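You operate a simulated robot arm through the tools that you are given. There is no shell and no other tool.

The job below is to be done with a simulated robot arm. You get a single attempt, and the scene is never put back.

TASK
Clear the buffing jig and sweep up the sanding dust.
Fine: open the clamp, lay the insole in the rework tray, use the bristle brush and put it back. Set down upright: bristle brush. What is to be rubbed or washed off counts as gone when no trace of it is left.

It is judged by the outcome, as a careful person would: the job done as asked, and still so three seconds after it is handed in. It fails if anything else is knocked over, pushed out of place, dropped, spilled or broken.

THE ROBOT
A 7-joint arm with a two-finger parallel gripper, fixed in place. Base frame: the origin is at the foot of the arm, x ahead of it, y to its left, z up. Units: m, degrees, N and s.
With the tool pointing down near the work surface it reaches from about 0.3 to 0.64 m from the base axis. Its first joint turns from -143.0 to 143.0 degrees. Payload 3 kg.
Tool frame: the origin (TCP) lies between the finger pads and is the grasp point; the fingertips stand 0.03 m ahead of it; z points along the fingers, y is the line along which they close. The gripper opens to 0.094 m. The fingers are 0.028 m wide and 0.01 m thick; the gripper's body (0.05 by 0.096 m) begins 0.055 m behind the TCP.
Orientation is that of the tool frame in the base frame, as a unit quaternion [w, x, y, z]. With the fingers straight down and closing along the base's y, the tool's x points along the base's -x, its y along +y and its z along -z.

THE INTERFACE
- The arm moves only by the tool servo_tool. Its argument "series" is a list of rows, each an object of numbers (a shift or turn left out is 0, a gripper value left out holds the last): "dx", "dy", "dz": the shift along the tool's x, y, z in units of 200 mm (1.0 is 200 mm); "ax", "ay", "az": the turn, a rotation vector about the tool's x, y, z in units of 60 degrees (1.0 is 60 degrees); "grip": the closure in counts, from 0 (fully open) to 255 (shut). In form: [{"dx": .., "dy": .., "dz": .., "ax": .., "ay": .., "az": .., "grip": ..}, ...]. A call has 1 to 20 rows; each row is the pose to reach, as a shift and turn from the pose commanded when the call began, along the tool's axes at that moment. A call with a number of a shift or a turn outside -1 to 1 is refused whole. Each row takes 0.2 s and may step no farther than 0.05 m and 8.6 degrees from the row before; otherwise, or with a gripper value out of range, the whole call is refused. A pose out of reach is approached as far as the arm can. The call stops where the force on the tool passes 90 N (or 10 N more than at its start, if that is more) or the arm is blocked; 0.2 s more then pass. The fingers move at their own pace (about 0.072 m/s each) and stop on an object; they squeeze with about 25 N. The grip force told is the motor's: it shows also when the fingers shut on nothing. Time passes only in rows, and 0.2 s behind the last, so rows that repeat a pose let the fingers close. The reply holds the time, the measured pose of the TCP, the force on the tool along the base axes, the opening and the grip force, in the units named above and with some noise, with the torque about the TCP (base axes, N m) and any sound that the robot's microphone picked up.
- Cameras (640 x 400 px; columns grow to the right, rows downward): "scene" is fixed at [0.0409, -0.5022, 1.4706]; the picture's right is [0.83, -0.55, 0.00], its down [-0.19, -0.29, -0.94] and it looks along [0.52, 0.78, -0.35] (base axes); focal length 365 px, centre (320, 200). "wrist" rides on the gripper at [0.076, 0.014, -0.102] in the tool frame; the picture's right is [-0.18, 0.98, 0.00], its down [-0.75, -0.14, -0.64] and it looks along [-0.63, -0.12, 0.77] (tool axes); focal length 243 px, centre (320, 200). There is no depth. A picture from a camera that has moved, and an enlarged one, comes with that camera's place and axes in the base frame and with its lens. The place of the scene camera against the robot may be out by one fixed shift of up to 0.018 m in any direction.
- camera(camera): a new picture of that camera. The clock stands still meanwhile.
- close_up(camera, box): a new picture of the part [left, top, right, bottom] of that camera's present view, enlarged. The clock stands still meanwhile.
- close_job(): hands the job in; it is judged then, once.

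Places have to be worked out from the pictures, the camera data and where the tool is seen. Open the gripper and draw the arm clear of the work before you hand the job in, unless the task says otherwise.

The tools are called after "Call:" as a command line: name --argument value ..., lists and objects as JSON in quotes. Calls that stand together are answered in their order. servo_tool: Moves the arm, as the interface text tells. Its arguments: {"type":"object","properties":{"series":{"type":"array","items":{"type":"object","properties":{"dx":{"type":"number"},"dy":{"type":"number"},"dz":{"type":"number"},"ax":{"type":"number"},"ay":{"type":"number"},"az":{"type":"number"},"grip":{"type":"number"}}}}},"required":["series"]} The other tools are called the same way: camera (camera) takes a picture; close_up (camera, box) takes an enlarged picture of a part of a camera's view; close_job () hands the job in.

At the start:

```text
t: 0.0
tcp_pos: [0.4644, 0.2953, 1.2567]
ee_rot: [0.0, 0.001, 1.0, 0.0]
contact_force: [-0.3, 1.1, 0.3]
ft_torque: [-0.01, -0.01, -0.01]
width: 0.0942
grasp_force: 0.0
```

scene: 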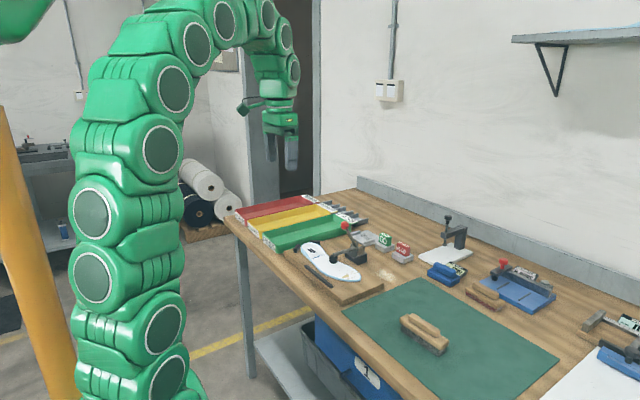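
wrist: 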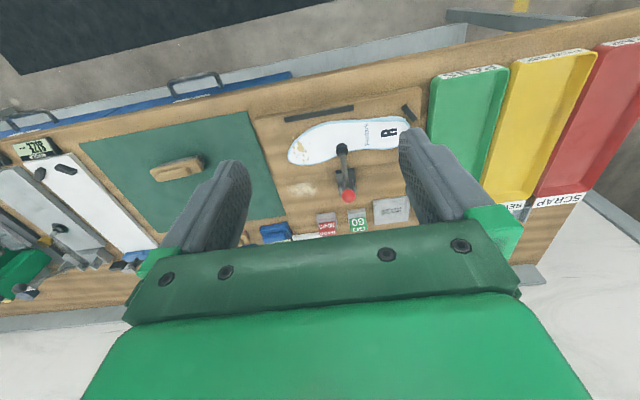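

I'll start by looking closer at the jig, trays, brush and dust before moving anything.

Call:
close_up --camera "scene" --box '[220, 180, 420, 305]'

Call:
close_up --camera "scene" --box '[340, 200, 640, 388]'

Call:
close_up --camera "wrist" --box '[240, 60, 480, 210]'

Call:
close_up --camera "wrist" --box '[400, 30, 640, 230]'

```text
3.20 times, centred on (320, 242) of scene
camera zoom: at [0.0409, -0.5022, 1.4706], right [0.83, -0.55, 0.0], down [-0.19, -0.29, -0.94], along [0.52, 0.78, -0.35], focal length 1169 px, centre (320, 64)
```

zoom: 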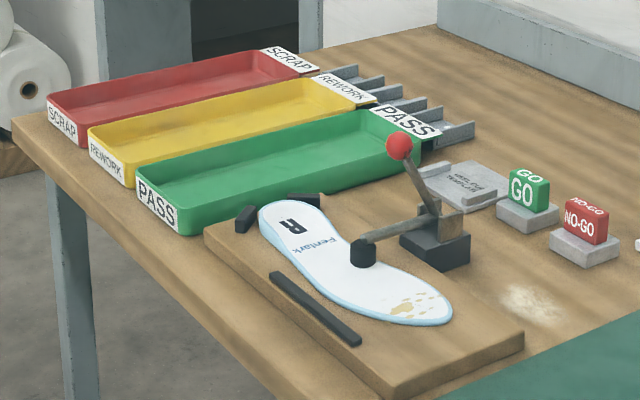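

```text
2.13 times, centred on (490, 294) of scene
camera zoom: at [0.0409, -0.5022, 1.4706], right [0.83, -0.55, 0.0], down [-0.19, -0.29, -0.94], along [0.52, 0.78, -0.35], focal length 777 px, centre (-42, 0)
```

zoom: 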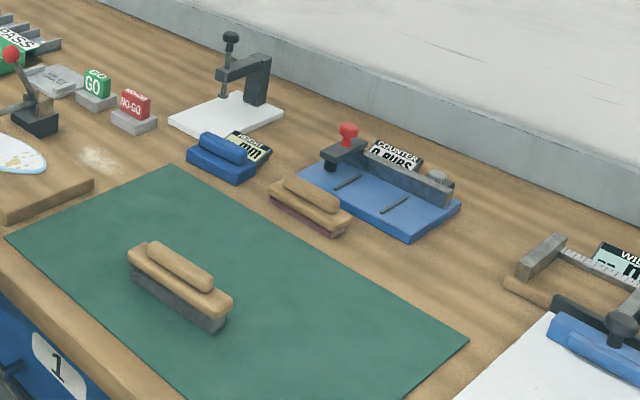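

```text
2.67 times, centred on (360, 135) of wrist
camera zoom: at [0.3871, 0.3115, 1.3593], right [0.18, 0.98, 0.0], down [0.75, -0.14, 0.64], along [0.63, -0.12, -0.77], focal length 647 px, centre (213, 373)
```

zoom: 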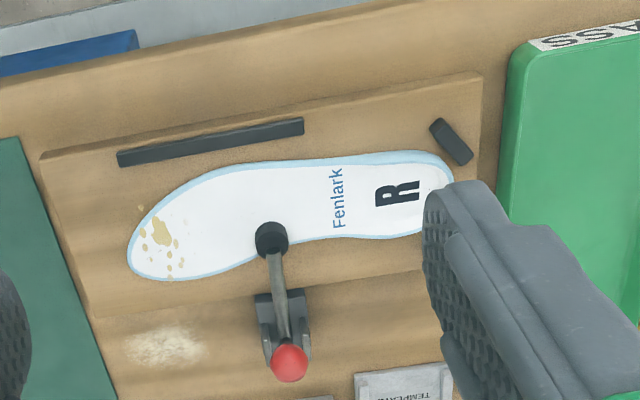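

```text
2.00 times, centred on (520, 130) of wrist
camera zoom: at [0.3871, 0.3115, 1.3593], right [0.18, 0.98, 0.0], down [0.75, -0.14, 0.64], along [0.63, -0.12, -0.77], focal length 485 px, centre (-80, 340)
```

zoom: 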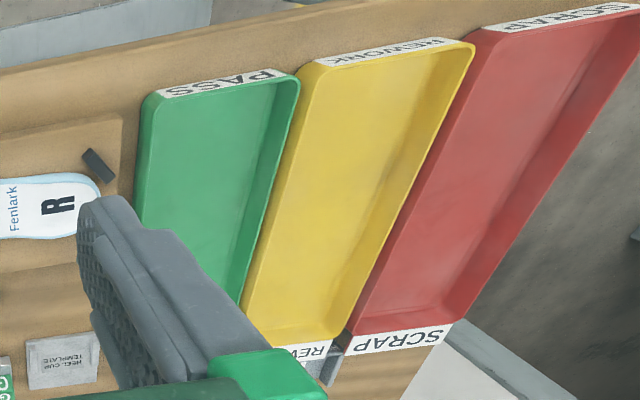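

The scene shows the insole clamped on the jig (R insole at about x 0.62, y 0.2–0.45), a dust patch on the bench near (0.75, 0.19), trays farther left, and at least two brush-like tools. I'll move sideways and a little down with the gripper open, to look at the brushes and the dust closer.

Call:
servo_tool --series '[{"dy": -0.2, "dz": 0.05}, {"dy": -0.4, "dz": 0.1}, {"dy": -0.6, "dz": 0.15}, {"dy": -0.8, "dz": 0.2}, {"dy": -1.0, "dz": 0.25}, {"dy": -1.0, "dz": 0.25}]'

Call:
camera --camera "wrist"

Call:
camera --camera "scene"

```text
t: 1.4
tcp_pos: [0.4627, 0.0951, 1.2082]
ee_rot: [0.0, 0.0, 1.0, 0.0]
contact_force: [-0.3, -1.0, 0.3]
ft_torque: [-0.03, -0.01, -0.02]
width: 0.0938
grasp_force: 0.1
```

```text
taken
camera wrist: at [0.3869, 0.1104, 1.3092], right [0.18, 0.98, 0.0], down [0.75, -0.14, 0.64], along [0.63, -0.12, -0.77], focal length 243 px, centre (320, 200)
```

wrist: 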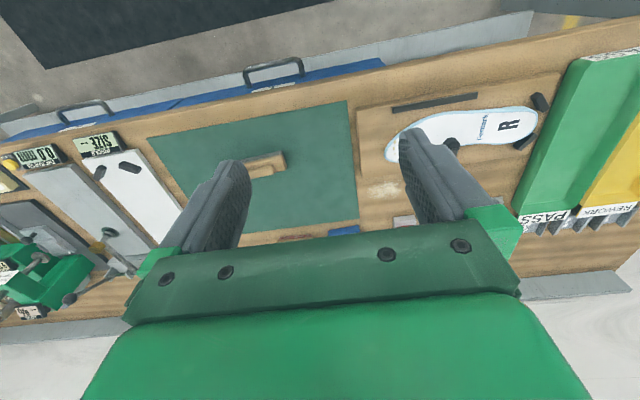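

```text
taken
```

scene: 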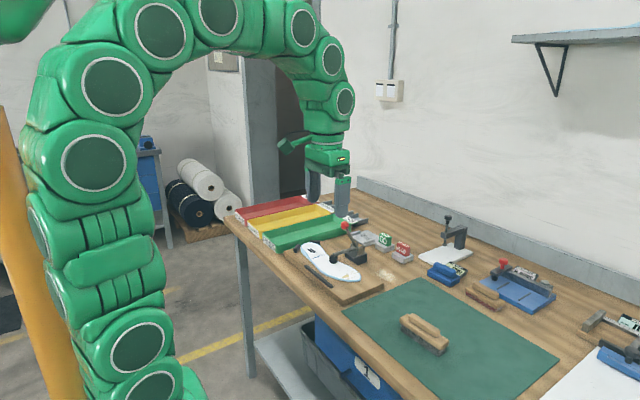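

The arm moved as expected. I'll zoom on the candidate brushes and other fixtures with the scene camera.

Call:
close_up --camera "scene" --box '[390, 300, 470, 360]'

Call:
close_up --camera "scene" --box '[420, 255, 560, 325]'

Call:
close_up --camera "scene" --box '[290, 215, 420, 300]'

Call:
close_up --camera "wrist" --box '[0, 100, 240, 320]'

```text
6.67 times, centred on (430, 330) of scene
camera zoom: at [0.0409, -0.5022, 1.4706], right [0.83, -0.55, 0.0], down [-0.19, -0.29, -0.94], along [0.52, 0.78, -0.35], focal length 2435 px, centre (-413, -667)
```

zoom: 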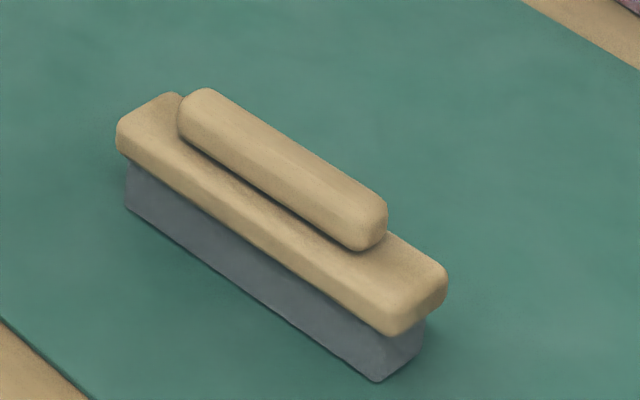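

```text
4.57 times, centred on (490, 290) of scene
camera zoom: at [0.0409, -0.5022, 1.4706], right [0.83, -0.55, 0.0], down [-0.19, -0.29, -0.94], along [0.52, 0.78, -0.35], focal length 1670 px, centre (-457, -211)
```

zoom: 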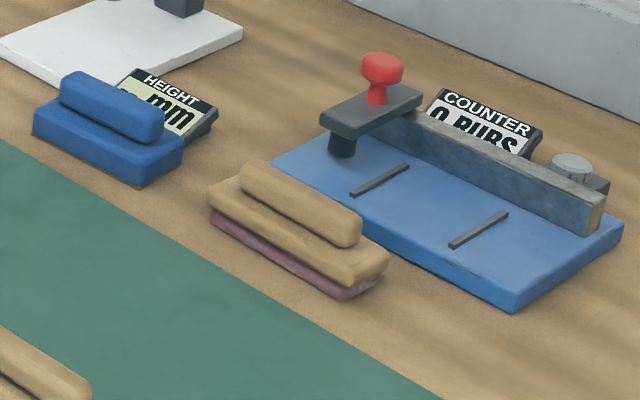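

```text
4.71 times, centred on (355, 258) of scene
camera zoom: at [0.0409, -0.5022, 1.4706], right [0.83, -0.55, 0.0], down [-0.19, -0.29, -0.94], along [0.52, 0.78, -0.35], focal length 1719 px, centre (155, -71)
```

zoom: 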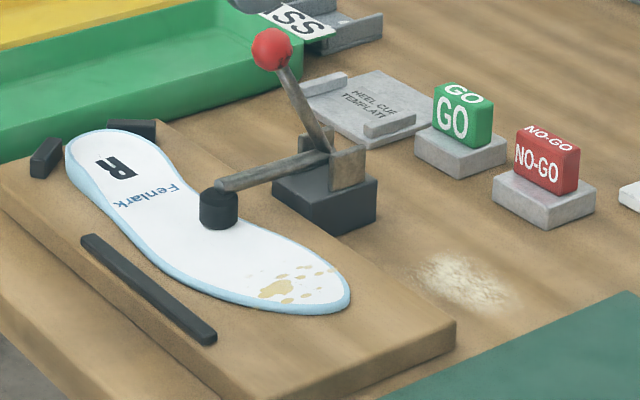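

```text
1.82 times, centred on (120, 210) of wrist
camera zoom: at [0.3869, 0.1104, 1.3092], right [0.18, 0.98, 0.0], down [0.75, -0.14, 0.64], along [0.63, -0.12, -0.77], focal length 441 px, centre (684, 182)
```

zoom: 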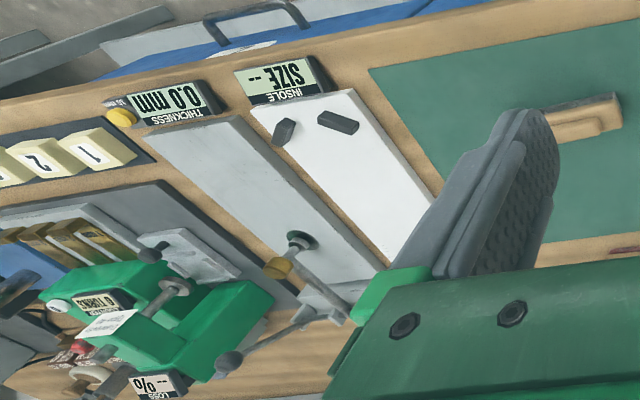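

The brush on the green mat has the deep grey bristles, so that is the bristle brush (the others have thin felt pads). Trays look far off (yellow tray near y≈0.69), so I'll test the arm's reach in free air toward them while getting a better look.

Call:
servo_tool --series '[{"dy": 0.2}, {"dy": 0.4}, {"dy": 0.6}, {"dy": 0.8}, {"dy": 1.0}, {"dy": 1.0}]'

Call:
servo_tool --series '[{"dy": 0.2, "dx": -0.05}, {"dy": 0.4, "dx": -0.1}, {"dy": 0.6, "dx": -0.15}, {"dy": 0.8, "dx": -0.2}, {"dy": 1.0, "dx": -0.25}, {"dy": 1.0, "dx": -0.25}, {"dy": 1.0, "dx": -0.25}]'

Call:
camera --camera "wrist"

Call:
camera --camera "scene"

```text
t: 2.8
tcp_pos: [0.4619, 0.2961, 1.2069]
ee_rot: [0.0, 0.0, 1.0, 0.0]
contact_force: [-0.8, -0.2, 0.5]
ft_torque: [-0.03, -0.01, 0.0]
width: 0.094
grasp_force: 0.2
```

```text
t: 4.4
tcp_pos: [0.5127, 0.4957, 1.2064]
ee_rot: [0.0, 0.0, 1.0, 0.0]
contact_force: [0.2, -0.7, 0.1]
ft_torque: [-0.03, -0.01, 0.02]
width: 0.0938
grasp_force: 0.1
```

```text
taken
camera wrist: at [0.4371, 0.511, 1.3089], right [0.18, 0.98, 0.0], down [0.75, -0.14, 0.64], along [0.63, -0.12, -0.77], focal length 243 px, centre (320, 200)
```

wrist: 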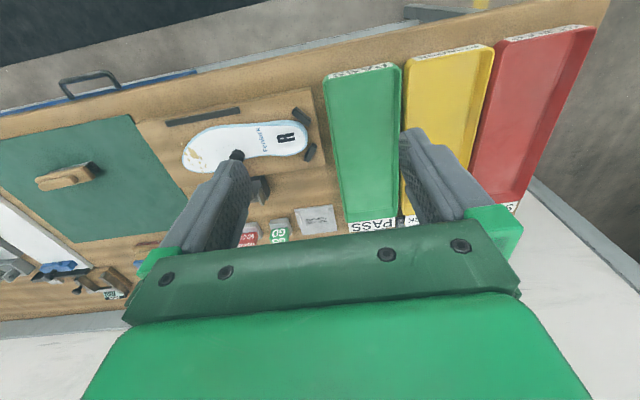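

```text
taken
```

scene: 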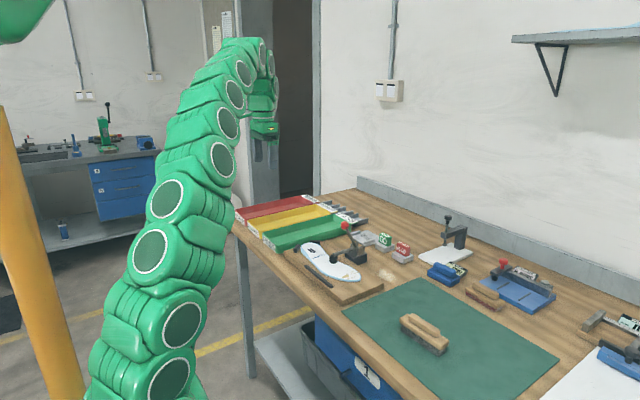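

Tool-down reach is fine to r≈0.71 at this height. I'll test further out, toward a point above the rework tray (0.60, 0.68).

Call:
servo_tool --series '[{"dy": 0.18, "dx": -0.08}, {"dy": 0.36, "dx": -0.17}, {"dy": 0.54, "dx": -0.26}, {"dy": 0.72, "dx": -0.34}, {"dy": 0.92, "dx": -0.43}, {"dy": 0.92, "dx": -0.43}, {"dy": 0.92, "dx": -0.43}]'

Call:
servo_tool --series '[{"dz": 0.2}, {"dz": 0.4}, {"dz": 0.6}, {"dz": 0.75}, {"dz": 0.75}, {"dz": 0.75}]'

Call:
camera --camera "wrist"

Call:
camera --camera "scene"

```text
t: 6.0
tcp_pos: [0.5396, 0.5706, 1.1608]
ee_rot: [0.0, 0.0, 1.0, 0.0]
contact_force: [0.5, 0.0, -0.7]
ft_torque: [-0.01, -0.02, -0.01]
width: 0.0939
grasp_force: 0.1
out of reach, approached as far as the arm can: row 2, 3, 4, 5, 6, 7
```

```text
t: 7.4
tcp_pos: [0.5395, 0.5708, 1.011]
ee_rot: [0.0, -0.001, 1.0, 0.0]
contact_force: [0.3, -0.3, -0.2]
ft_torque: [0.02, 0.01, 0.01]
width: 0.0941
grasp_force: 0.0
```

```text
taken
camera wrist: at [0.4637, 0.5864, 1.1135], right [0.18, 0.98, 0.0], down [0.75, -0.14, 0.64], along [0.63, -0.12, -0.77], focal length 243 px, centre (320, 200)
```

wrist: 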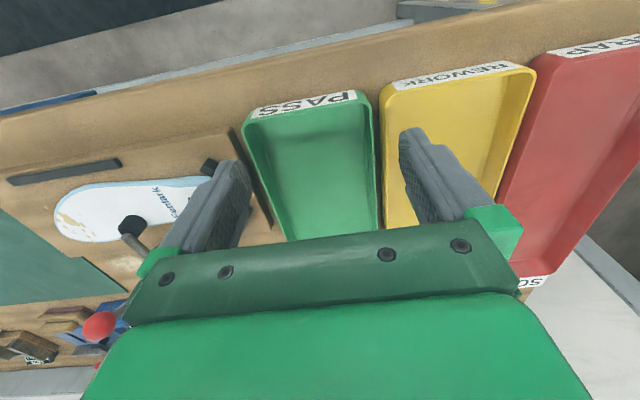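

```text
taken
```

scene: 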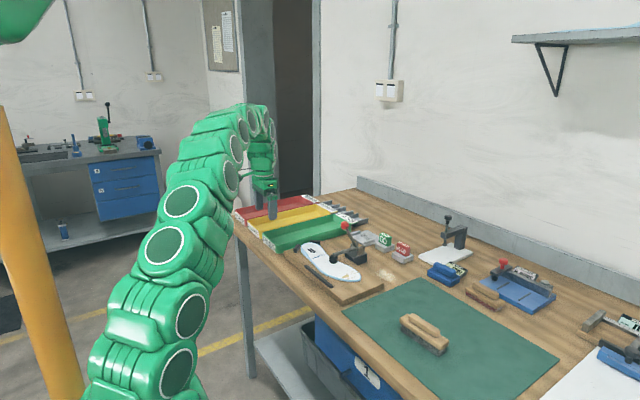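

At z≈1.01 the arm is fine at r≈0.785. I'll probe how much farther it can go at this lower height.

Call:
servo_tool --series '[{"dy": 0.13, "dx": -0.07}, {"dy": 0.27, "dx": -0.14}, {"dy": 0.4, "dx": -0.22}, {"dy": 0.54, "dx": -0.3}, {"dy": 0.54, "dx": -0.3}]'

Call:
camera --camera "wrist"

```text
t: 8.6
tcp_pos: [0.5793, 0.6481, 1.0095]
ee_rot: [0.0, 0.0, 1.0, 0.0]
contact_force: [0.0, -0.2, 0.3]
ft_torque: [-0.02, 0.0, -0.03]
width: 0.094
grasp_force: 0.1
out of reach, approached as far as the arm can: row 3, 4, 5
```

```text
taken
camera wrist: at [0.5042, 0.6635, 1.1113], right [0.18, 0.98, 0.0], down [0.75, -0.14, 0.64], along [0.63, -0.12, -0.77], focal length 243 px, centre (320, 200)
```

wrist: 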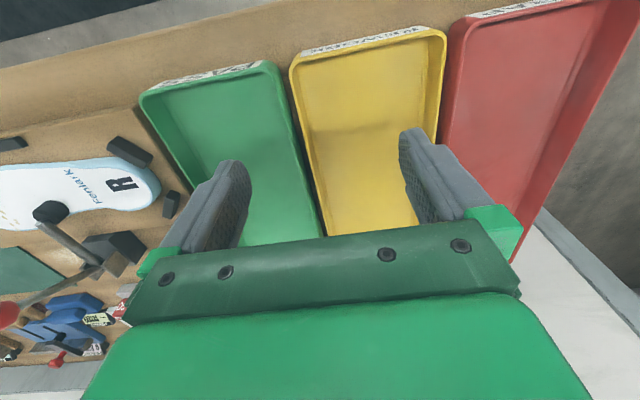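

Tool-down reach is about r≈0.87 at z≈1.0 and a bit more lower down, so everything is reachable. Insole top triangulates to z≈0.887. Now I'll back up and go view the clamp up close.

Call:
servo_tool --series '[{"dz": -0.2, "dx": 0.1}, {"dz": -0.4, "dx": 0.2, "dy": -0.05}, {"dz": -0.55, "dx": 0.3, "dy": -0.2}, {"dz": -0.55, "dx": 0.35, "dy": -0.4}, {"dz": -0.55, "dx": 0.4, "dy": -0.6}, {"dz": -0.55, "dx": 0.45, "dy": -0.8}, {"dz": -0.55, "dx": 0.5, "dy": -1.0}, {"dz": -0.55, "dx": 0.5, "dy": -1.0}]'

Call:
servo_tool --series '[{"dy": -0.2}, {"dy": -0.4}, {"dy": -0.55}, {"dy": -0.55}]'

Call:
camera --camera "wrist"

Call:
close_up --camera "wrist" --box '[220, 60, 460, 240]'

```text
t: 10.4
tcp_pos: [0.4801, 0.4483, 1.1212]
ee_rot: [0.0, -0.001, 1.0, 0.0]
contact_force: [0.5, 0.2, -0.7]
ft_torque: [0.04, -0.01, 0.0]
width: 0.0942
grasp_force: 0.0
out of reach, approached as far as the arm can: row 1, 2
```

```text
t: 11.4
tcp_pos: [0.4795, 0.3365, 1.1206]
ee_rot: [0.0, -0.001, 1.0, 0.001]
contact_force: [0.0, -0.1, 0.1]
ft_torque: [0.0, 0.03, 0.0]
width: 0.0941
grasp_force: 0.1
```

```text
taken
camera wrist: at [0.404, 0.3533, 1.2231], right [0.18, 0.98, 0.0], down [0.75, -0.14, 0.64], along [0.63, -0.12, -0.77], focal length 243 px, centre (320, 200)
```

wrist: 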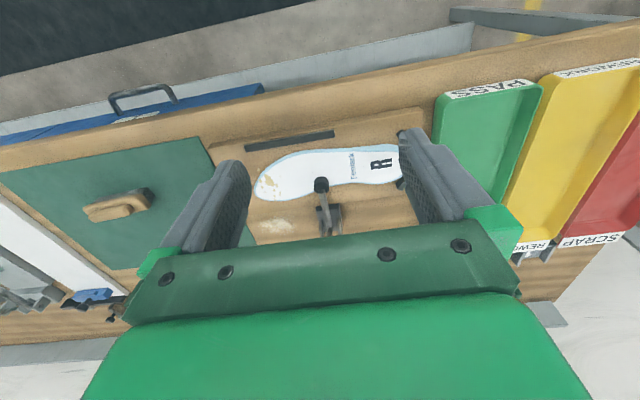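

```text
2.22 times, centred on (340, 150) of wrist
camera zoom: at [0.404, 0.3533, 1.2231], right [0.18, 0.98, 0.0], down [0.75, -0.14, 0.64], along [0.63, -0.12, -0.77], focal length 539 px, centre (276, 311)
```

zoom: 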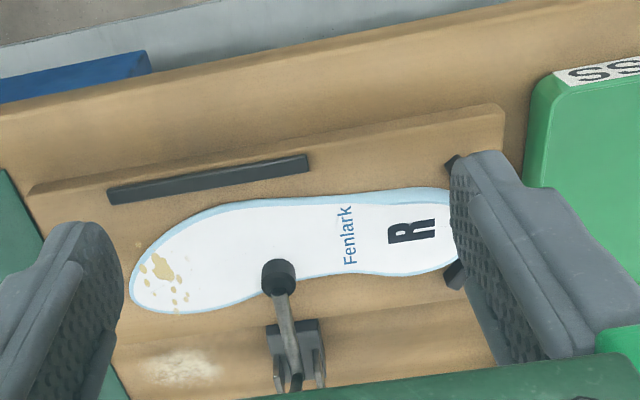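

Triangulating from several wrist views puts the red knob at about (0.681, 0.312, 1.004), with the handle leaning toward the robot and its pivot near (0.716, 0.313, 0.915); pad at about (0.629, 0.313). I'll go above the knob with the fingers open straddling it along y.

Call:
servo_tool --series '[{"dx": -0.2, "dy": -0.03}, {"dx": -0.4, "dy": -0.06}, {"dx": -0.6, "dy": -0.09}, {"dx": -0.8, "dy": -0.12}, {"dx": -1.0, "dy": -0.12}, {"dx": -1.0, "dy": -0.12}]'

Call:
camera --camera "wrist"

Call:
close_up --camera "scene" --box '[260, 150, 440, 290]'

```text
t: 12.8
tcp_pos: [0.6797, 0.3141, 1.1201]
ee_rot: [0.001, 0.0, 1.0, 0.0]
contact_force: [-0.7, 0.3, 0.2]
ft_torque: [-0.01, 0.02, 0.0]
width: 0.094
grasp_force: 0.0
```

```text
taken
camera wrist: at [0.6041, 0.3301, 1.2221], right [0.18, 0.98, 0.0], down [0.75, -0.14, 0.64], along [0.63, -0.12, -0.77], focal length 243 px, centre (320, 200)
```

wrist: 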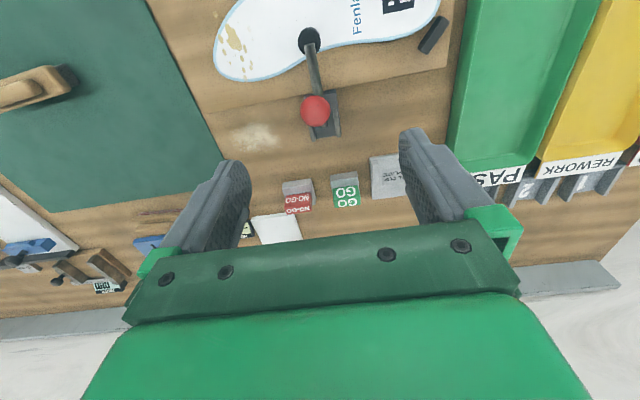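

```text
2.86 times, centred on (350, 220) of scene
camera zoom: at [0.0409, -0.5022, 1.4706], right [0.83, -0.55, 0.0], down [-0.19, -0.29, -0.94], along [0.52, 0.78, -0.35], focal length 1044 px, centre (234, 143)
```

zoom: 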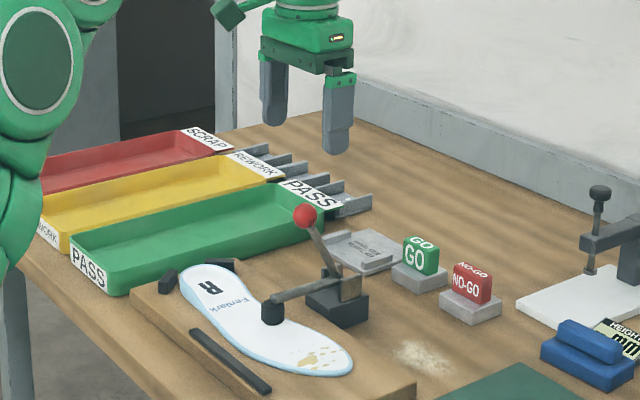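

The knob sits right where computed (0.681, 0.311, 1.004), and the dust patch is at about (0.753, 0.190). I'll descend straddling the knob and close on it.

Call:
servo_tool --series '[{"dx": -0.006, "dy": -0.013, "dz": 0.15}, {"dx": -0.006, "dy": -0.013, "dz": 0.3}, {"dx": -0.006, "dy": -0.013, "dz": 0.45}, {"dx": -0.006, "dy": -0.013, "dz": 0.57}, {"dx": -0.006, "dy": -0.013, "dz": 0.57}]'

Call:
servo_tool --series '[{"grip": 120}, {"grip": 200}, {"grip": 230}, {"grip": 255}, {"grip": 255}]'

Call:
camera --camera "wrist"

Call:
close_up --camera "scene" --box '[280, 180, 420, 290]'

```text
t: 14.0
tcp_pos: [0.6819, 0.3125, 1.0041]
ee_rot: [0.0, -0.001, 1.0, 0.0]
contact_force: [0.0, -0.2, -0.1]
ft_torque: [-0.04, 0.0, -0.05]
width: 0.0939
grasp_force: 0.0
```

```text
t: 15.2
tcp_pos: [0.6818, 0.3103, 1.005]
ee_rot: [-0.001, 0.0, 1.0, -0.001]
contact_force: [-4.9, -34.3, 1.9]
ft_torque: [-0.1, 0.02, 0.04]
width: 0.0271
grasp_force: 45.1
```

```text
taken
camera wrist: at [0.6058, 0.3258, 1.1069], right [0.18, 0.98, 0.0], down [0.75, -0.14, 0.64], along [0.63, -0.12, -0.77], focal length 243 px, centre (320, 200)
```

wrist: 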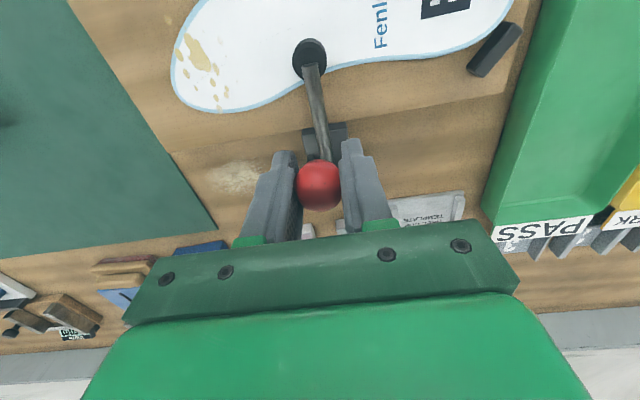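

```text
3.64 times, centred on (350, 235) of scene
camera zoom: at [0.0409, -0.5022, 1.4706], right [0.83, -0.55, 0.0], down [-0.19, -0.29, -0.94], along [0.52, 0.78, -0.35], focal length 1328 px, centre (211, 73)
```

zoom: 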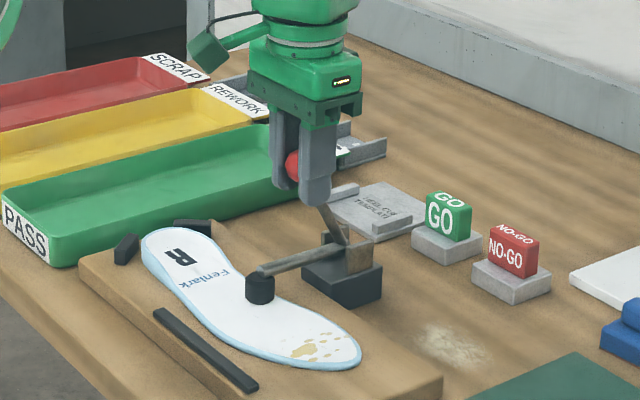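

The fingers hold the knob (width 0.027), but there's a −y side load, so the knob centre is a few mm toward −y. I'll shift a few mm to relieve it.

Call:
servo_tool --series '[{"dy": -0.01}, {"dy": -0.015}]'

```text
t: 15.8
tcp_pos: [0.6803, 0.3101, 1.0048]
ee_rot: [0.0, -0.001, 1.0, 0.0]
contact_force: [1.9, -6.4, -12.0]
ft_torque: [0.02, 0.19, 0.0]
width: 0.0269
grasp_force: 45.3
```

Side load is mostly gone. Now I'll begin swinging the handle away from the robot (+x), a small arc first, watching the force.

Call:
servo_tool --series '[{"dx": -0.025, "dz": -0.009}, {"dx": -0.05, "dz": -0.016}, {"dx": -0.075, "dz": -0.022}, {"dx": -0.075, "dz": -0.022}]'

Call:
close_up --camera "scene" --box '[280, 180, 420, 290]'

```text
t: 16.8
tcp_pos: [0.6974, 0.3107, 1.0112]
ee_rot: [0.002, -0.001, 1.0, 0.0]
contact_force: [-15.1, 14.4, 16.0]
ft_torque: [0.1, 0.82, -0.06]
width: 0.0275
grasp_force: 44.5
```

```text
3.64 times, centred on (350, 235) of scene
camera zoom: at [0.0409, -0.5022, 1.4706], right [0.83, -0.55, 0.0], down [-0.19, -0.29, -0.94], along [0.52, 0.78, -0.35], focal length 1328 px, centre (211, 73)
```

zoom: 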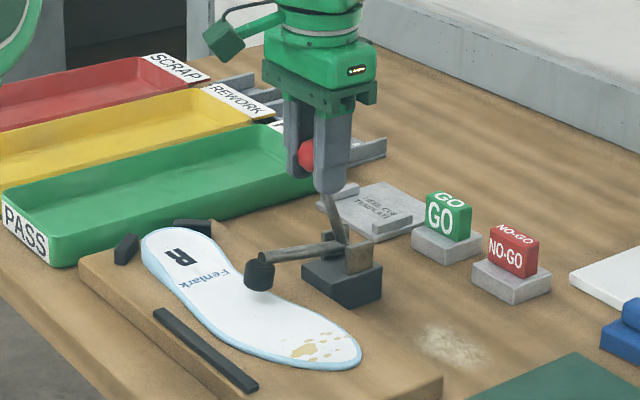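

The pad is lifting as the handle goes back: handle and arm are one lever, pivot about (0.714, 0.915). Forces are moderate, so I'll continue along the arc.

Call:
servo_tool --series '[{"dx": -0.042, "dz": -0.005}, {"dx": -0.085, "dz": -0.0075}, {"dx": -0.127, "dz": -0.005}, {"dx": -0.17, "dz": 0.0}, {"dx": -0.21, "dz": 0.01}, {"dx": -0.25, "dz": 0.022}, {"dx": -0.25, "dz": 0.022}]'

Call:
close_up --camera "scene" --box '[280, 180, 420, 290]'

```text
t: 18.4
tcp_pos: [0.7466, 0.3101, 1.006]
ee_rot: [0.001, 0.0, 1.0, 0.001]
contact_force: [-2.9, 33.4, 14.3]
ft_torque: [-0.41, 0.44, -0.18]
width: 0.0274
grasp_force: 44.9
```

```text
3.64 times, centred on (350, 235) of scene
camera zoom: at [0.0409, -0.5022, 1.4706], right [0.83, -0.55, 0.0], down [-0.19, -0.29, -0.94], along [0.52, 0.78, -0.35], focal length 1328 px, centre (211, 73)
```

zoom: 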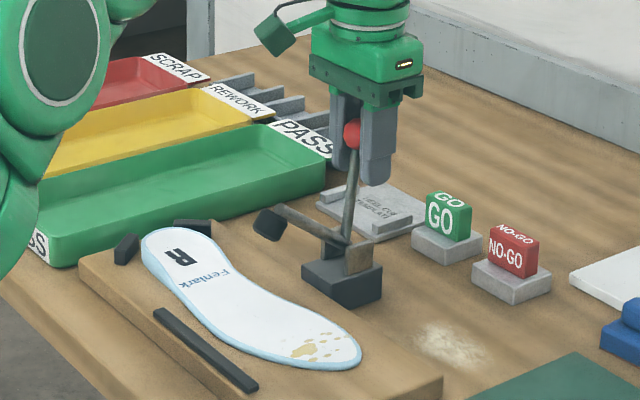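

The lever is now well open (~40° turned); there is a +y load, so the lever plane is slightly skewed. I'll continue the arc with a small +y correction.

Call:
servo_tool --series '[{"dx": -0.04, "dz": 0.017, "dy": 0.012}, {"dx": -0.08, "dz": 0.036, "dy": 0.015}, {"dx": -0.115, "dz": 0.06, "dy": 0.018}, {"dx": -0.15, "dz": 0.085, "dy": 0.021}, {"dx": -0.18, "dz": 0.114, "dy": 0.024}, {"dx": -0.21, "dz": 0.145, "dy": 0.027}, {"dx": -0.21, "dz": 0.145, "dy": 0.027}]'

Call:
close_up --camera "scene" --box '[280, 180, 420, 290]'

```text
t: 20.0
tcp_pos: [0.7897, 0.3105, 0.9775]
ee_rot: [0.0, 0.003, 1.0, -0.001]
contact_force: [-13.9, -63.6, 28.3]
ft_torque: [1.5, -0.1, 0.3]
width: 0.0274
grasp_force: 44.9
```

```text
3.64 times, centred on (350, 235) of scene
camera zoom: at [0.0409, -0.5022, 1.4706], right [0.83, -0.55, 0.0], down [-0.19, -0.29, -0.94], along [0.52, 0.78, -0.35], focal length 1328 px, centre (211, 73)
```

zoom: 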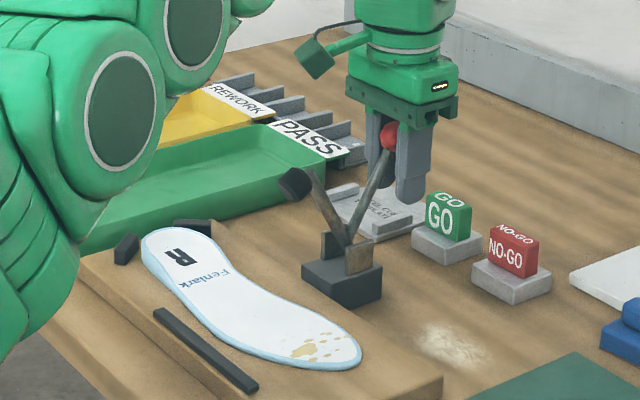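

The y correction overshot; I'll bring y back 3.5 mm and carry on to about 65° back.

Call:
servo_tool --series '[{"dy": -0.01}, {"dy": -0.018}, {"dx": -0.025, "dz": 0.034, "dy": -0.018}, {"dx": -0.046, "dz": 0.07, "dy": -0.018}, {"dx": -0.066, "dz": 0.107, "dy": -0.018}, {"dx": -0.066, "dz": 0.107, "dy": -0.018}]'

Call:
close_up --camera "scene" --box '[280, 180, 420, 290]'

Call:
camera --camera "wrist"

```text
t: 21.0
tcp_pos: [0.7928, 0.311, 0.9636]
ee_rot: [-0.004, -0.001, 1.0, -0.002]
contact_force: [-41.2, -18.1, 24.4]
ft_torque: [0.32, -1.73, 0.32]
width: 0.031
grasp_force: 45.1
stopped in row 5: the force on the tool passed its limit at 100 N (the readings are from after the stop); the commanded pose is now the measured one
```

```text
3.64 times, centred on (350, 235) of scene
camera zoom: at [0.0409, -0.5022, 1.4706], right [0.83, -0.55, 0.0], down [-0.19, -0.29, -0.94], along [0.52, 0.78, -0.35], focal length 1328 px, centre (211, 73)
```

zoom: 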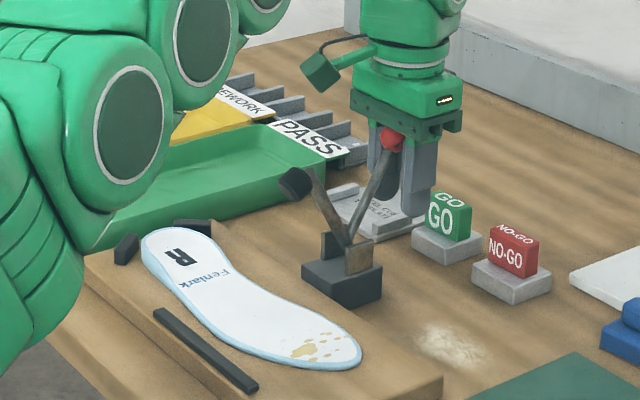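

```text
taken
camera wrist: at [0.7195, 0.3256, 1.0665], right [0.18, 0.98, 0.0], down [0.76, -0.14, 0.64], along [0.63, -0.12, -0.77], focal length 243 px, centre (320, 200)
```

wrist: 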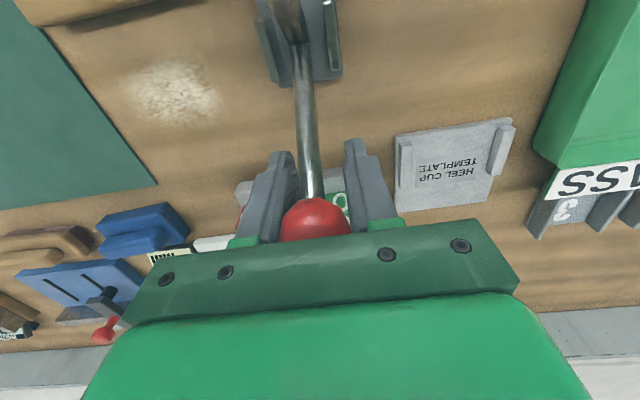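

The lever reached its open stop and the fingers slid down the ball; clamp is fully open. I'll open the fingers, rise clear, and check the clamp stays open.

Call:
servo_tool --series '[{"grip": 200}, {"grip": 120}, {"grip": 0}, {"grip": 0}, {"dz": -0.2, "grip": 0}, {"dz": -0.4, "grip": 0}, {"dz": -0.6, "grip": 0}, {"dz": -0.6, "grip": 0}]'

Call:
close_up --camera "scene" --box '[280, 180, 420, 290]'

Call:
camera --camera "wrist"

```text
t: 22.8
tcp_pos: [0.7929, 0.3108, 1.0761]
ee_rot: [-0.003, -0.001, 1.0, -0.001]
contact_force: [0.5, 0.4, 0.4]
ft_torque: [0.01, -0.01, 0.01]
width: 0.0943
grasp_force: 0.1
out of reach, approached as far as the arm can: row 7, 8
```

```text
3.64 times, centred on (350, 235) of scene
camera zoom: at [0.0409, -0.5022, 1.4706], right [0.83, -0.55, 0.0], down [-0.19, -0.29, -0.94], along [0.52, 0.78, -0.35], focal length 1328 px, centre (211, 73)
```

zoom: 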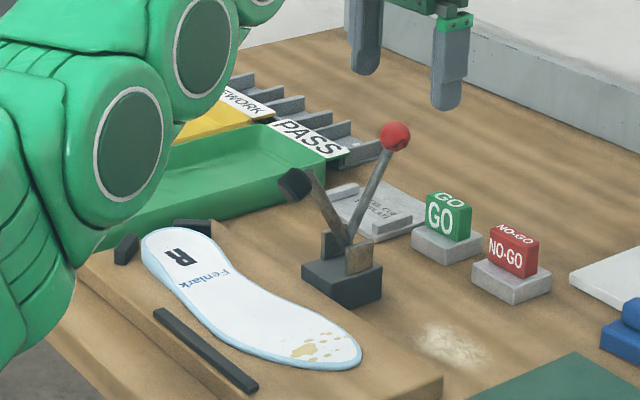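

```text
taken
camera wrist: at [0.7173, 0.326, 1.1795], right [0.18, 0.98, 0.0], down [0.76, -0.14, 0.64], along [0.63, -0.12, -0.77], focal length 243 px, centre (320, 200)
```

wrist: 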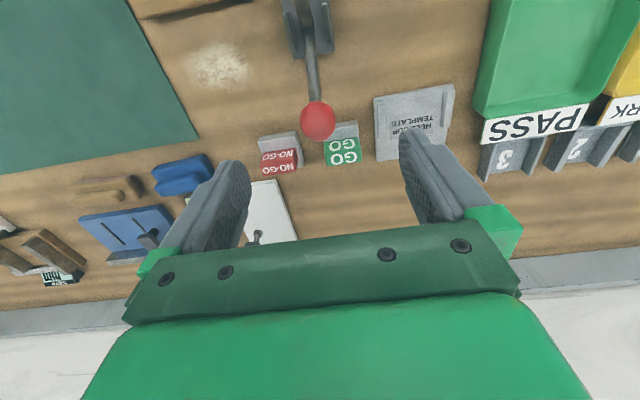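

The clamp is open and stays open. Next I move above the heel of the insole at safe height, then turn the tool 90° so the fingers straddle the insole's width.

Call:
servo_tool --series '[{"dx": 0.2, "dy": 0.1, "dz": -0.05}, {"dx": 0.4, "dy": 0.2, "dz": -0.1}, {"dx": 0.6, "dy": 0.33, "dz": -0.15}, {"dx": 0.82, "dy": 0.45, "dz": -0.2}, {"dx": 0.82, "dy": 0.45, "dz": -0.22}]'

Call:
servo_tool --series '[{"az": 0.12}, {"az": 0.24}, {"az": 0.36}, {"az": 0.48}, {"az": 0.6}, {"az": 0.72}, {"az": 0.75}]'

Call:
servo_tool --series '[{"az": 0.12}, {"az": 0.24}, {"az": 0.36}, {"az": 0.48}, {"az": 0.6}, {"az": 0.72}, {"az": 0.75}, {"az": 0.75}]'

Call:
camera --camera "wrist"

Call:
camera --camera "scene"

```text
refused: row 4 steps farther than a row can; nothing moved
```

```text
t: 24.4
tcp_pos: [0.7924, 0.3094, 1.0766]
ee_rot: [-0.003, 0.382, 0.924, -0.001]
contact_force: [0.4, 0.0, 0.5]
ft_torque: [-0.01, -0.03, -0.01]
width: 0.0938
grasp_force: 0.0
```

```text
t: 26.2
tcp_pos: [0.7922, 0.31, 1.0767]
ee_rot: [-0.002, 0.706, 0.708, -0.001]
contact_force: [0.6, -0.3, -0.4]
ft_torque: [-0.03, -0.02, 0.0]
width: 0.0941
grasp_force: 0.1
```

```text
taken
camera wrist: at [0.8078, 0.387, 1.1788], right [0.98, -0.18, -0.01], down [-0.14, -0.75, 0.64], along [-0.12, -0.63, -0.76], focal length 243 px, centre (320, 200)
```

wrist: 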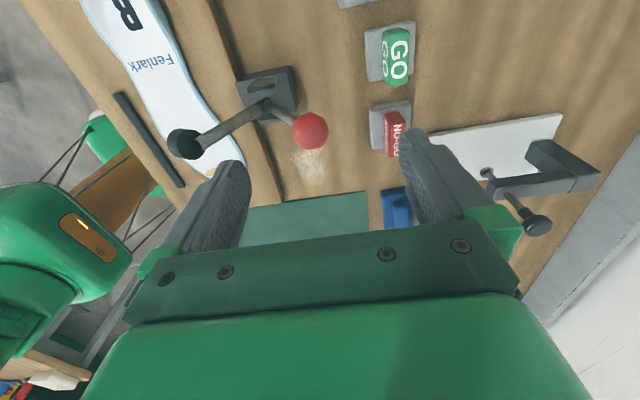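

```text
taken
```

scene: 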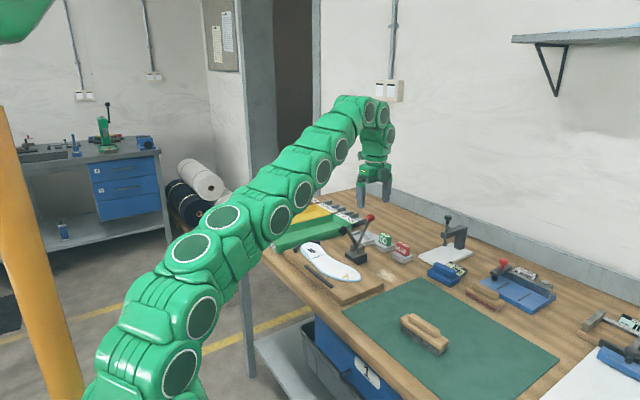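

The in-place turns happened while the first move was refused; pose is now yawed with tool y along base +x. Now I do the translation to above the heel with shorter steps.

Call:
servo_tool --series '[{"dy": -0.15, "dx": 0.09, "dz": -0.05}, {"dy": -0.33, "dx": 0.18, "dz": -0.1}, {"dy": -0.51, "dx": 0.29, "dz": -0.15}, {"dy": -0.67, "dx": 0.39, "dz": -0.15}, {"dy": -0.82, "dx": 0.475, "dz": -0.15}, {"dy": -0.82, "dx": 0.475, "dz": -0.15}]'

Call:
camera --camera "wrist"

Call:
close_up --camera "wrist" --box '[220, 20, 420, 145]'

```text
t: 27.6
tcp_pos: [0.6285, 0.405, 1.1074]
ee_rot: [-0.002, 0.707, 0.707, -0.004]
contact_force: [-0.1, 0.5, -0.4]
ft_torque: [-0.02, 0.04, 0.01]
width: 0.0942
grasp_force: 0.1
```

```text
taken
camera wrist: at [0.6444, 0.4828, 1.209], right [0.98, -0.18, -0.01], down [-0.14, -0.75, 0.64], along [-0.12, -0.63, -0.76], focal length 243 px, centre (320, 200)
```

wrist: 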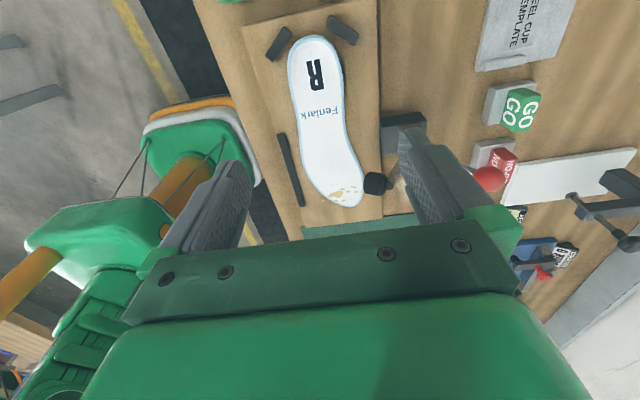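

```text
3.20 times, centred on (320, 82) of wrist
camera zoom: at [0.6444, 0.4828, 1.209], right [0.98, -0.18, -0.01], down [-0.14, -0.75, 0.64], along [-0.12, -0.63, -0.76], focal length 776 px, centre (320, 576)
```

zoom: 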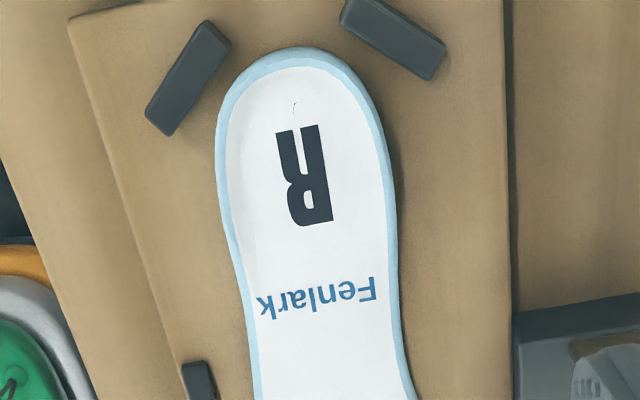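

Clear view: the heel edges run parallel to y at x≈0.592 and x≈0.657 (width ≈0.065), heel tip y≈0.452, stop blocks begin at y≈0.436. I'll descend with fingers straddling at (0.6245, 0.410), stopping a little above the board.

Call:
servo_tool --series '[{"dy": -0.02, "dx": 0.025, "dz": 0.2}, {"dy": -0.02, "dx": 0.025, "dz": 0.4}, {"dy": -0.02, "dx": 0.025, "dz": 0.6}, {"dy": -0.02, "dx": 0.025, "dz": 0.75}, {"dy": -0.02, "dx": 0.025, "dz": 0.85}, {"dy": -0.02, "dx": 0.025, "dz": 0.92}, {"dy": -0.02, "dx": 0.025, "dz": 0.95}, {"dy": -0.02, "dx": 0.025, "dz": 0.95}]'

Call:
camera --camera "wrist"

Call:
close_up --camera "scene" --box '[280, 200, 400, 290]'

```text
t: 29.4
tcp_pos: [0.6232, 0.4087, 0.9174]
ee_rot: [-0.002, 0.707, 0.708, -0.003]
contact_force: [0.7, -0.3, 0.0]
ft_torque: [-0.01, 0.0, 0.0]
width: 0.0939
grasp_force: 0.1
```

```text
taken
camera wrist: at [0.6382, 0.4862, 1.0196], right [0.98, -0.18, -0.01], down [-0.14, -0.75, 0.64], along [-0.12, -0.63, -0.76], focal length 243 px, centre (320, 200)
```

wrist: 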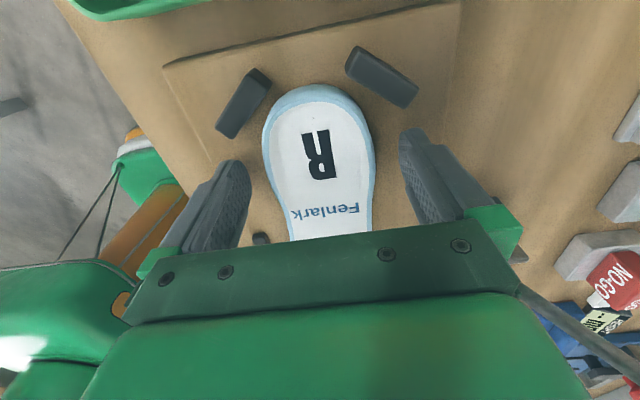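

```text
4.44 times, centred on (340, 245) of scene
camera zoom: at [0.0409, -0.5022, 1.4706], right [0.83, -0.55, 0.0], down [-0.19, -0.29, -0.94], along [0.52, 0.78, -0.35], focal length 1623 px, centre (231, 0)
```

zoom: 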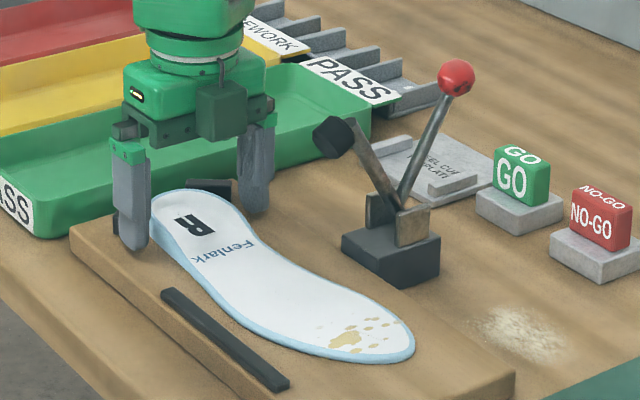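

The fingers straddle the heel without touching anything. I'll inch down a millimetre at a time to find the board.

Call:
servo_tool --series '[{"dz": 0.005}, {"dz": 0.01}, {"dz": 0.015}, {"dz": 0.015}]'

Call:
servo_tool --series '[{"dz": 0.005}, {"dz": 0.01}, {"dz": 0.01}]'

```text
t: 30.4
tcp_pos: [0.6227, 0.4087, 0.9143]
ee_rot: [-0.002, 0.707, 0.707, -0.003]
contact_force: [0.3, -0.3, 0.0]
ft_torque: [0.04, 0.03, -0.05]
width: 0.0938
grasp_force: 0.1
```

```text
t: 31.2
tcp_pos: [0.6216, 0.4079, 0.9121]
ee_rot: [-0.002, 0.706, 0.708, -0.002]
contact_force: [0.0, -0.4, -0.7]
ft_torque: [0.04, -0.02, 0.01]
width: 0.0939
grasp_force: 0.1
```

No contact yet; two to three millimetres more, carefully.

Call:
servo_tool --series '[{"dz": 0.005}, {"dz": 0.01}, {"dz": 0.01}]'

Call:
servo_tool --series '[{"dz": 0.005}, {"dz": 0.01}, {"dz": 0.01}]'

```text
t: 32.0
tcp_pos: [0.6236, 0.4091, 0.912]
ee_rot: [0.0, 0.706, 0.708, -0.001]
contact_force: [-2.5, -5.0, 24.8]
ft_torque: [-0.1, -1.25, -0.18]
width: 0.093
grasp_force: 0.0
```

```text
t: 32.8
tcp_pos: [0.6245, 0.4087, 0.9134]
ee_rot: [0.0, 0.707, 0.708, 0.001]
contact_force: [0.3, -12.8, 83.6]
ft_torque: [-0.87, -2.18, -0.16]
width: 0.0916
grasp_force: 0.0
```

Board contact at TCP z≈0.912. I'll back off to just above contact, then close on the insole.

Call:
servo_tool --series '[{"dz": -0.01}, {"dz": -0.02}, {"dz": -0.024}, {"dz": -0.024}]'

Call:
servo_tool --series '[{"grip": 40}, {"grip": 80}, {"grip": 120}, {"grip": 180}, {"grip": 255}, {"grip": 255}]'

Call:
camera --camera "wrist"

Call:
close_up --camera "scene" --box '[280, 200, 400, 290]'

```text
t: 33.8
tcp_pos: [0.6231, 0.4081, 0.9128]
ee_rot: [-0.002, 0.707, 0.708, -0.003]
contact_force: [15.4, 3.5, 20.0]
ft_torque: [0.42, -1.56, 0.03]
width: 0.0943
grasp_force: 0.1
```

```text
t: 35.2
tcp_pos: [0.6224, 0.4093, 0.9141]
ee_rot: [-0.002, 0.707, 0.707, -0.004]
contact_force: [0.3, -0.4, 0.3]
ft_torque: [-0.01, -0.02, 0.0]
width: 0.0653
grasp_force: 25.3
```

```text
taken
camera wrist: at [0.6385, 0.4864, 1.0154], right [0.98, -0.18, -0.01], down [-0.14, -0.75, 0.64], along [-0.12, -0.63, -0.76], focal length 243 px, centre (320, 200)
```

wrist: 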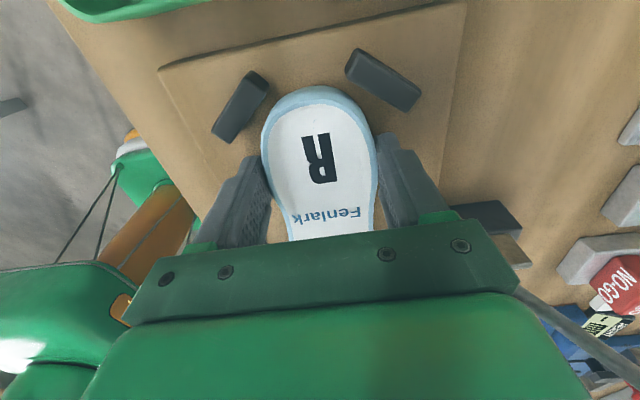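

```text
4.44 times, centred on (340, 245) of scene
camera zoom: at [0.0409, -0.5022, 1.4706], right [0.83, -0.55, 0.0], down [-0.19, -0.29, -0.94], along [0.52, 0.78, -0.35], focal length 1623 px, centre (231, 0)
```

zoom: 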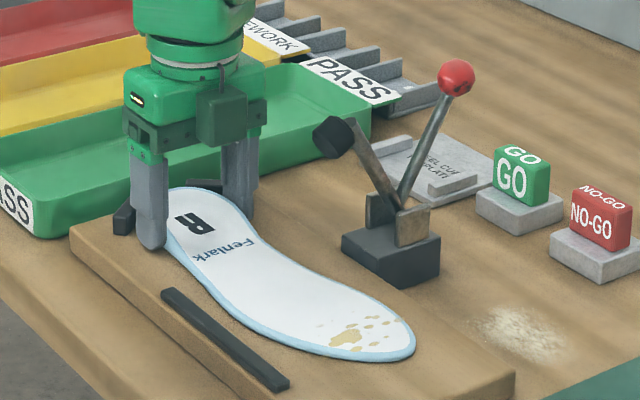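

The insole is gripped (width 0.065 m, 25 N). I'll lift it 3 cm and check it hangs level.

Call:
servo_tool --series '[{"dz": -0.025}, {"dz": -0.05}, {"dz": -0.075}, {"dz": -0.1}, {"dz": -0.125}, {"dz": -0.15}, {"dz": -0.15}]'

Call:
camera --camera "wrist"

Call:
close_up --camera "scene" --box '[280, 200, 400, 290]'

```text
t: 36.8
tcp_pos: [0.622, 0.4082, 0.9435]
ee_rot: [-0.002, 0.706, 0.708, -0.002]
contact_force: [0.6, 0.5, -0.4]
ft_torque: [0.01, 0.0, 0.02]
width: 0.0653
grasp_force: 25.0
```

```text
taken
camera wrist: at [0.6384, 0.4864, 1.0457], right [0.98, -0.18, -0.01], down [-0.14, -0.75, 0.64], along [-0.12, -0.63, -0.76], focal length 243 px, centre (320, 200)
```

wrist: 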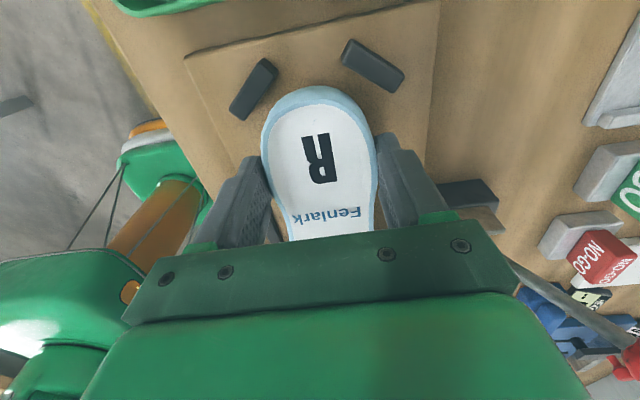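

```text
4.44 times, centred on (340, 245) of scene
camera zoom: at [0.0409, -0.5022, 1.4706], right [0.83, -0.55, 0.0], down [-0.19, -0.29, -0.94], along [0.52, 0.78, -0.35], focal length 1623 px, centre (231, 0)
```

zoom: 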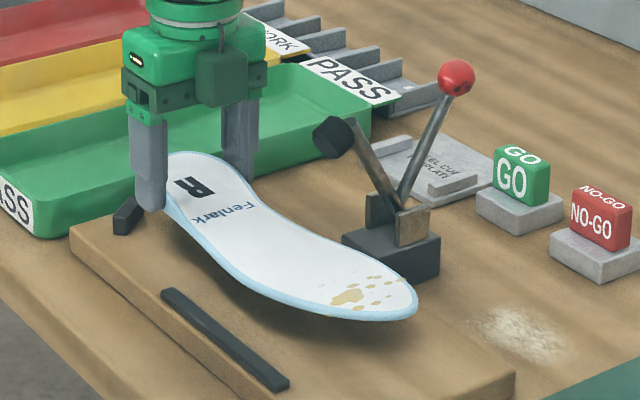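

The insole is lifted level and rigid. I'll move it toward −x to clear the raised clamp pad, then up to a safe height.

Call:
servo_tool --series '[{"dy": -0.08}, {"dy": -0.17}, {"dy": -0.26}, {"dy": -0.35}, {"dy": -0.35, "dz": -0.12}, {"dy": -0.35, "dz": -0.26}, {"dy": -0.35, "dz": -0.42}, {"dy": -0.35, "dz": -0.58}, {"dy": -0.35, "dz": -0.58}]'

Call:
close_up --camera "scene" --box '[240, 140, 400, 290]'

```text
t: 38.8
tcp_pos: [0.5541, 0.4075, 1.06]
ee_rot: [-0.002, 0.707, 0.708, -0.004]
contact_force: [0.1, -0.1, -0.3]
ft_torque: [0.03, 0.0, 0.03]
width: 0.0652
grasp_force: 24.9
```

```text
2.67 times, centred on (320, 215) of scene
camera zoom: at [0.0409, -0.5022, 1.4706], right [0.83, -0.55, 0.0], down [-0.19, -0.29, -0.94], along [0.52, 0.78, -0.35], focal length 974 px, centre (320, 160)
```

zoom: 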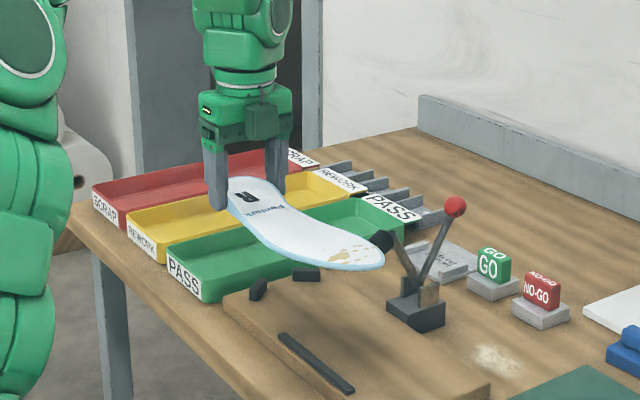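

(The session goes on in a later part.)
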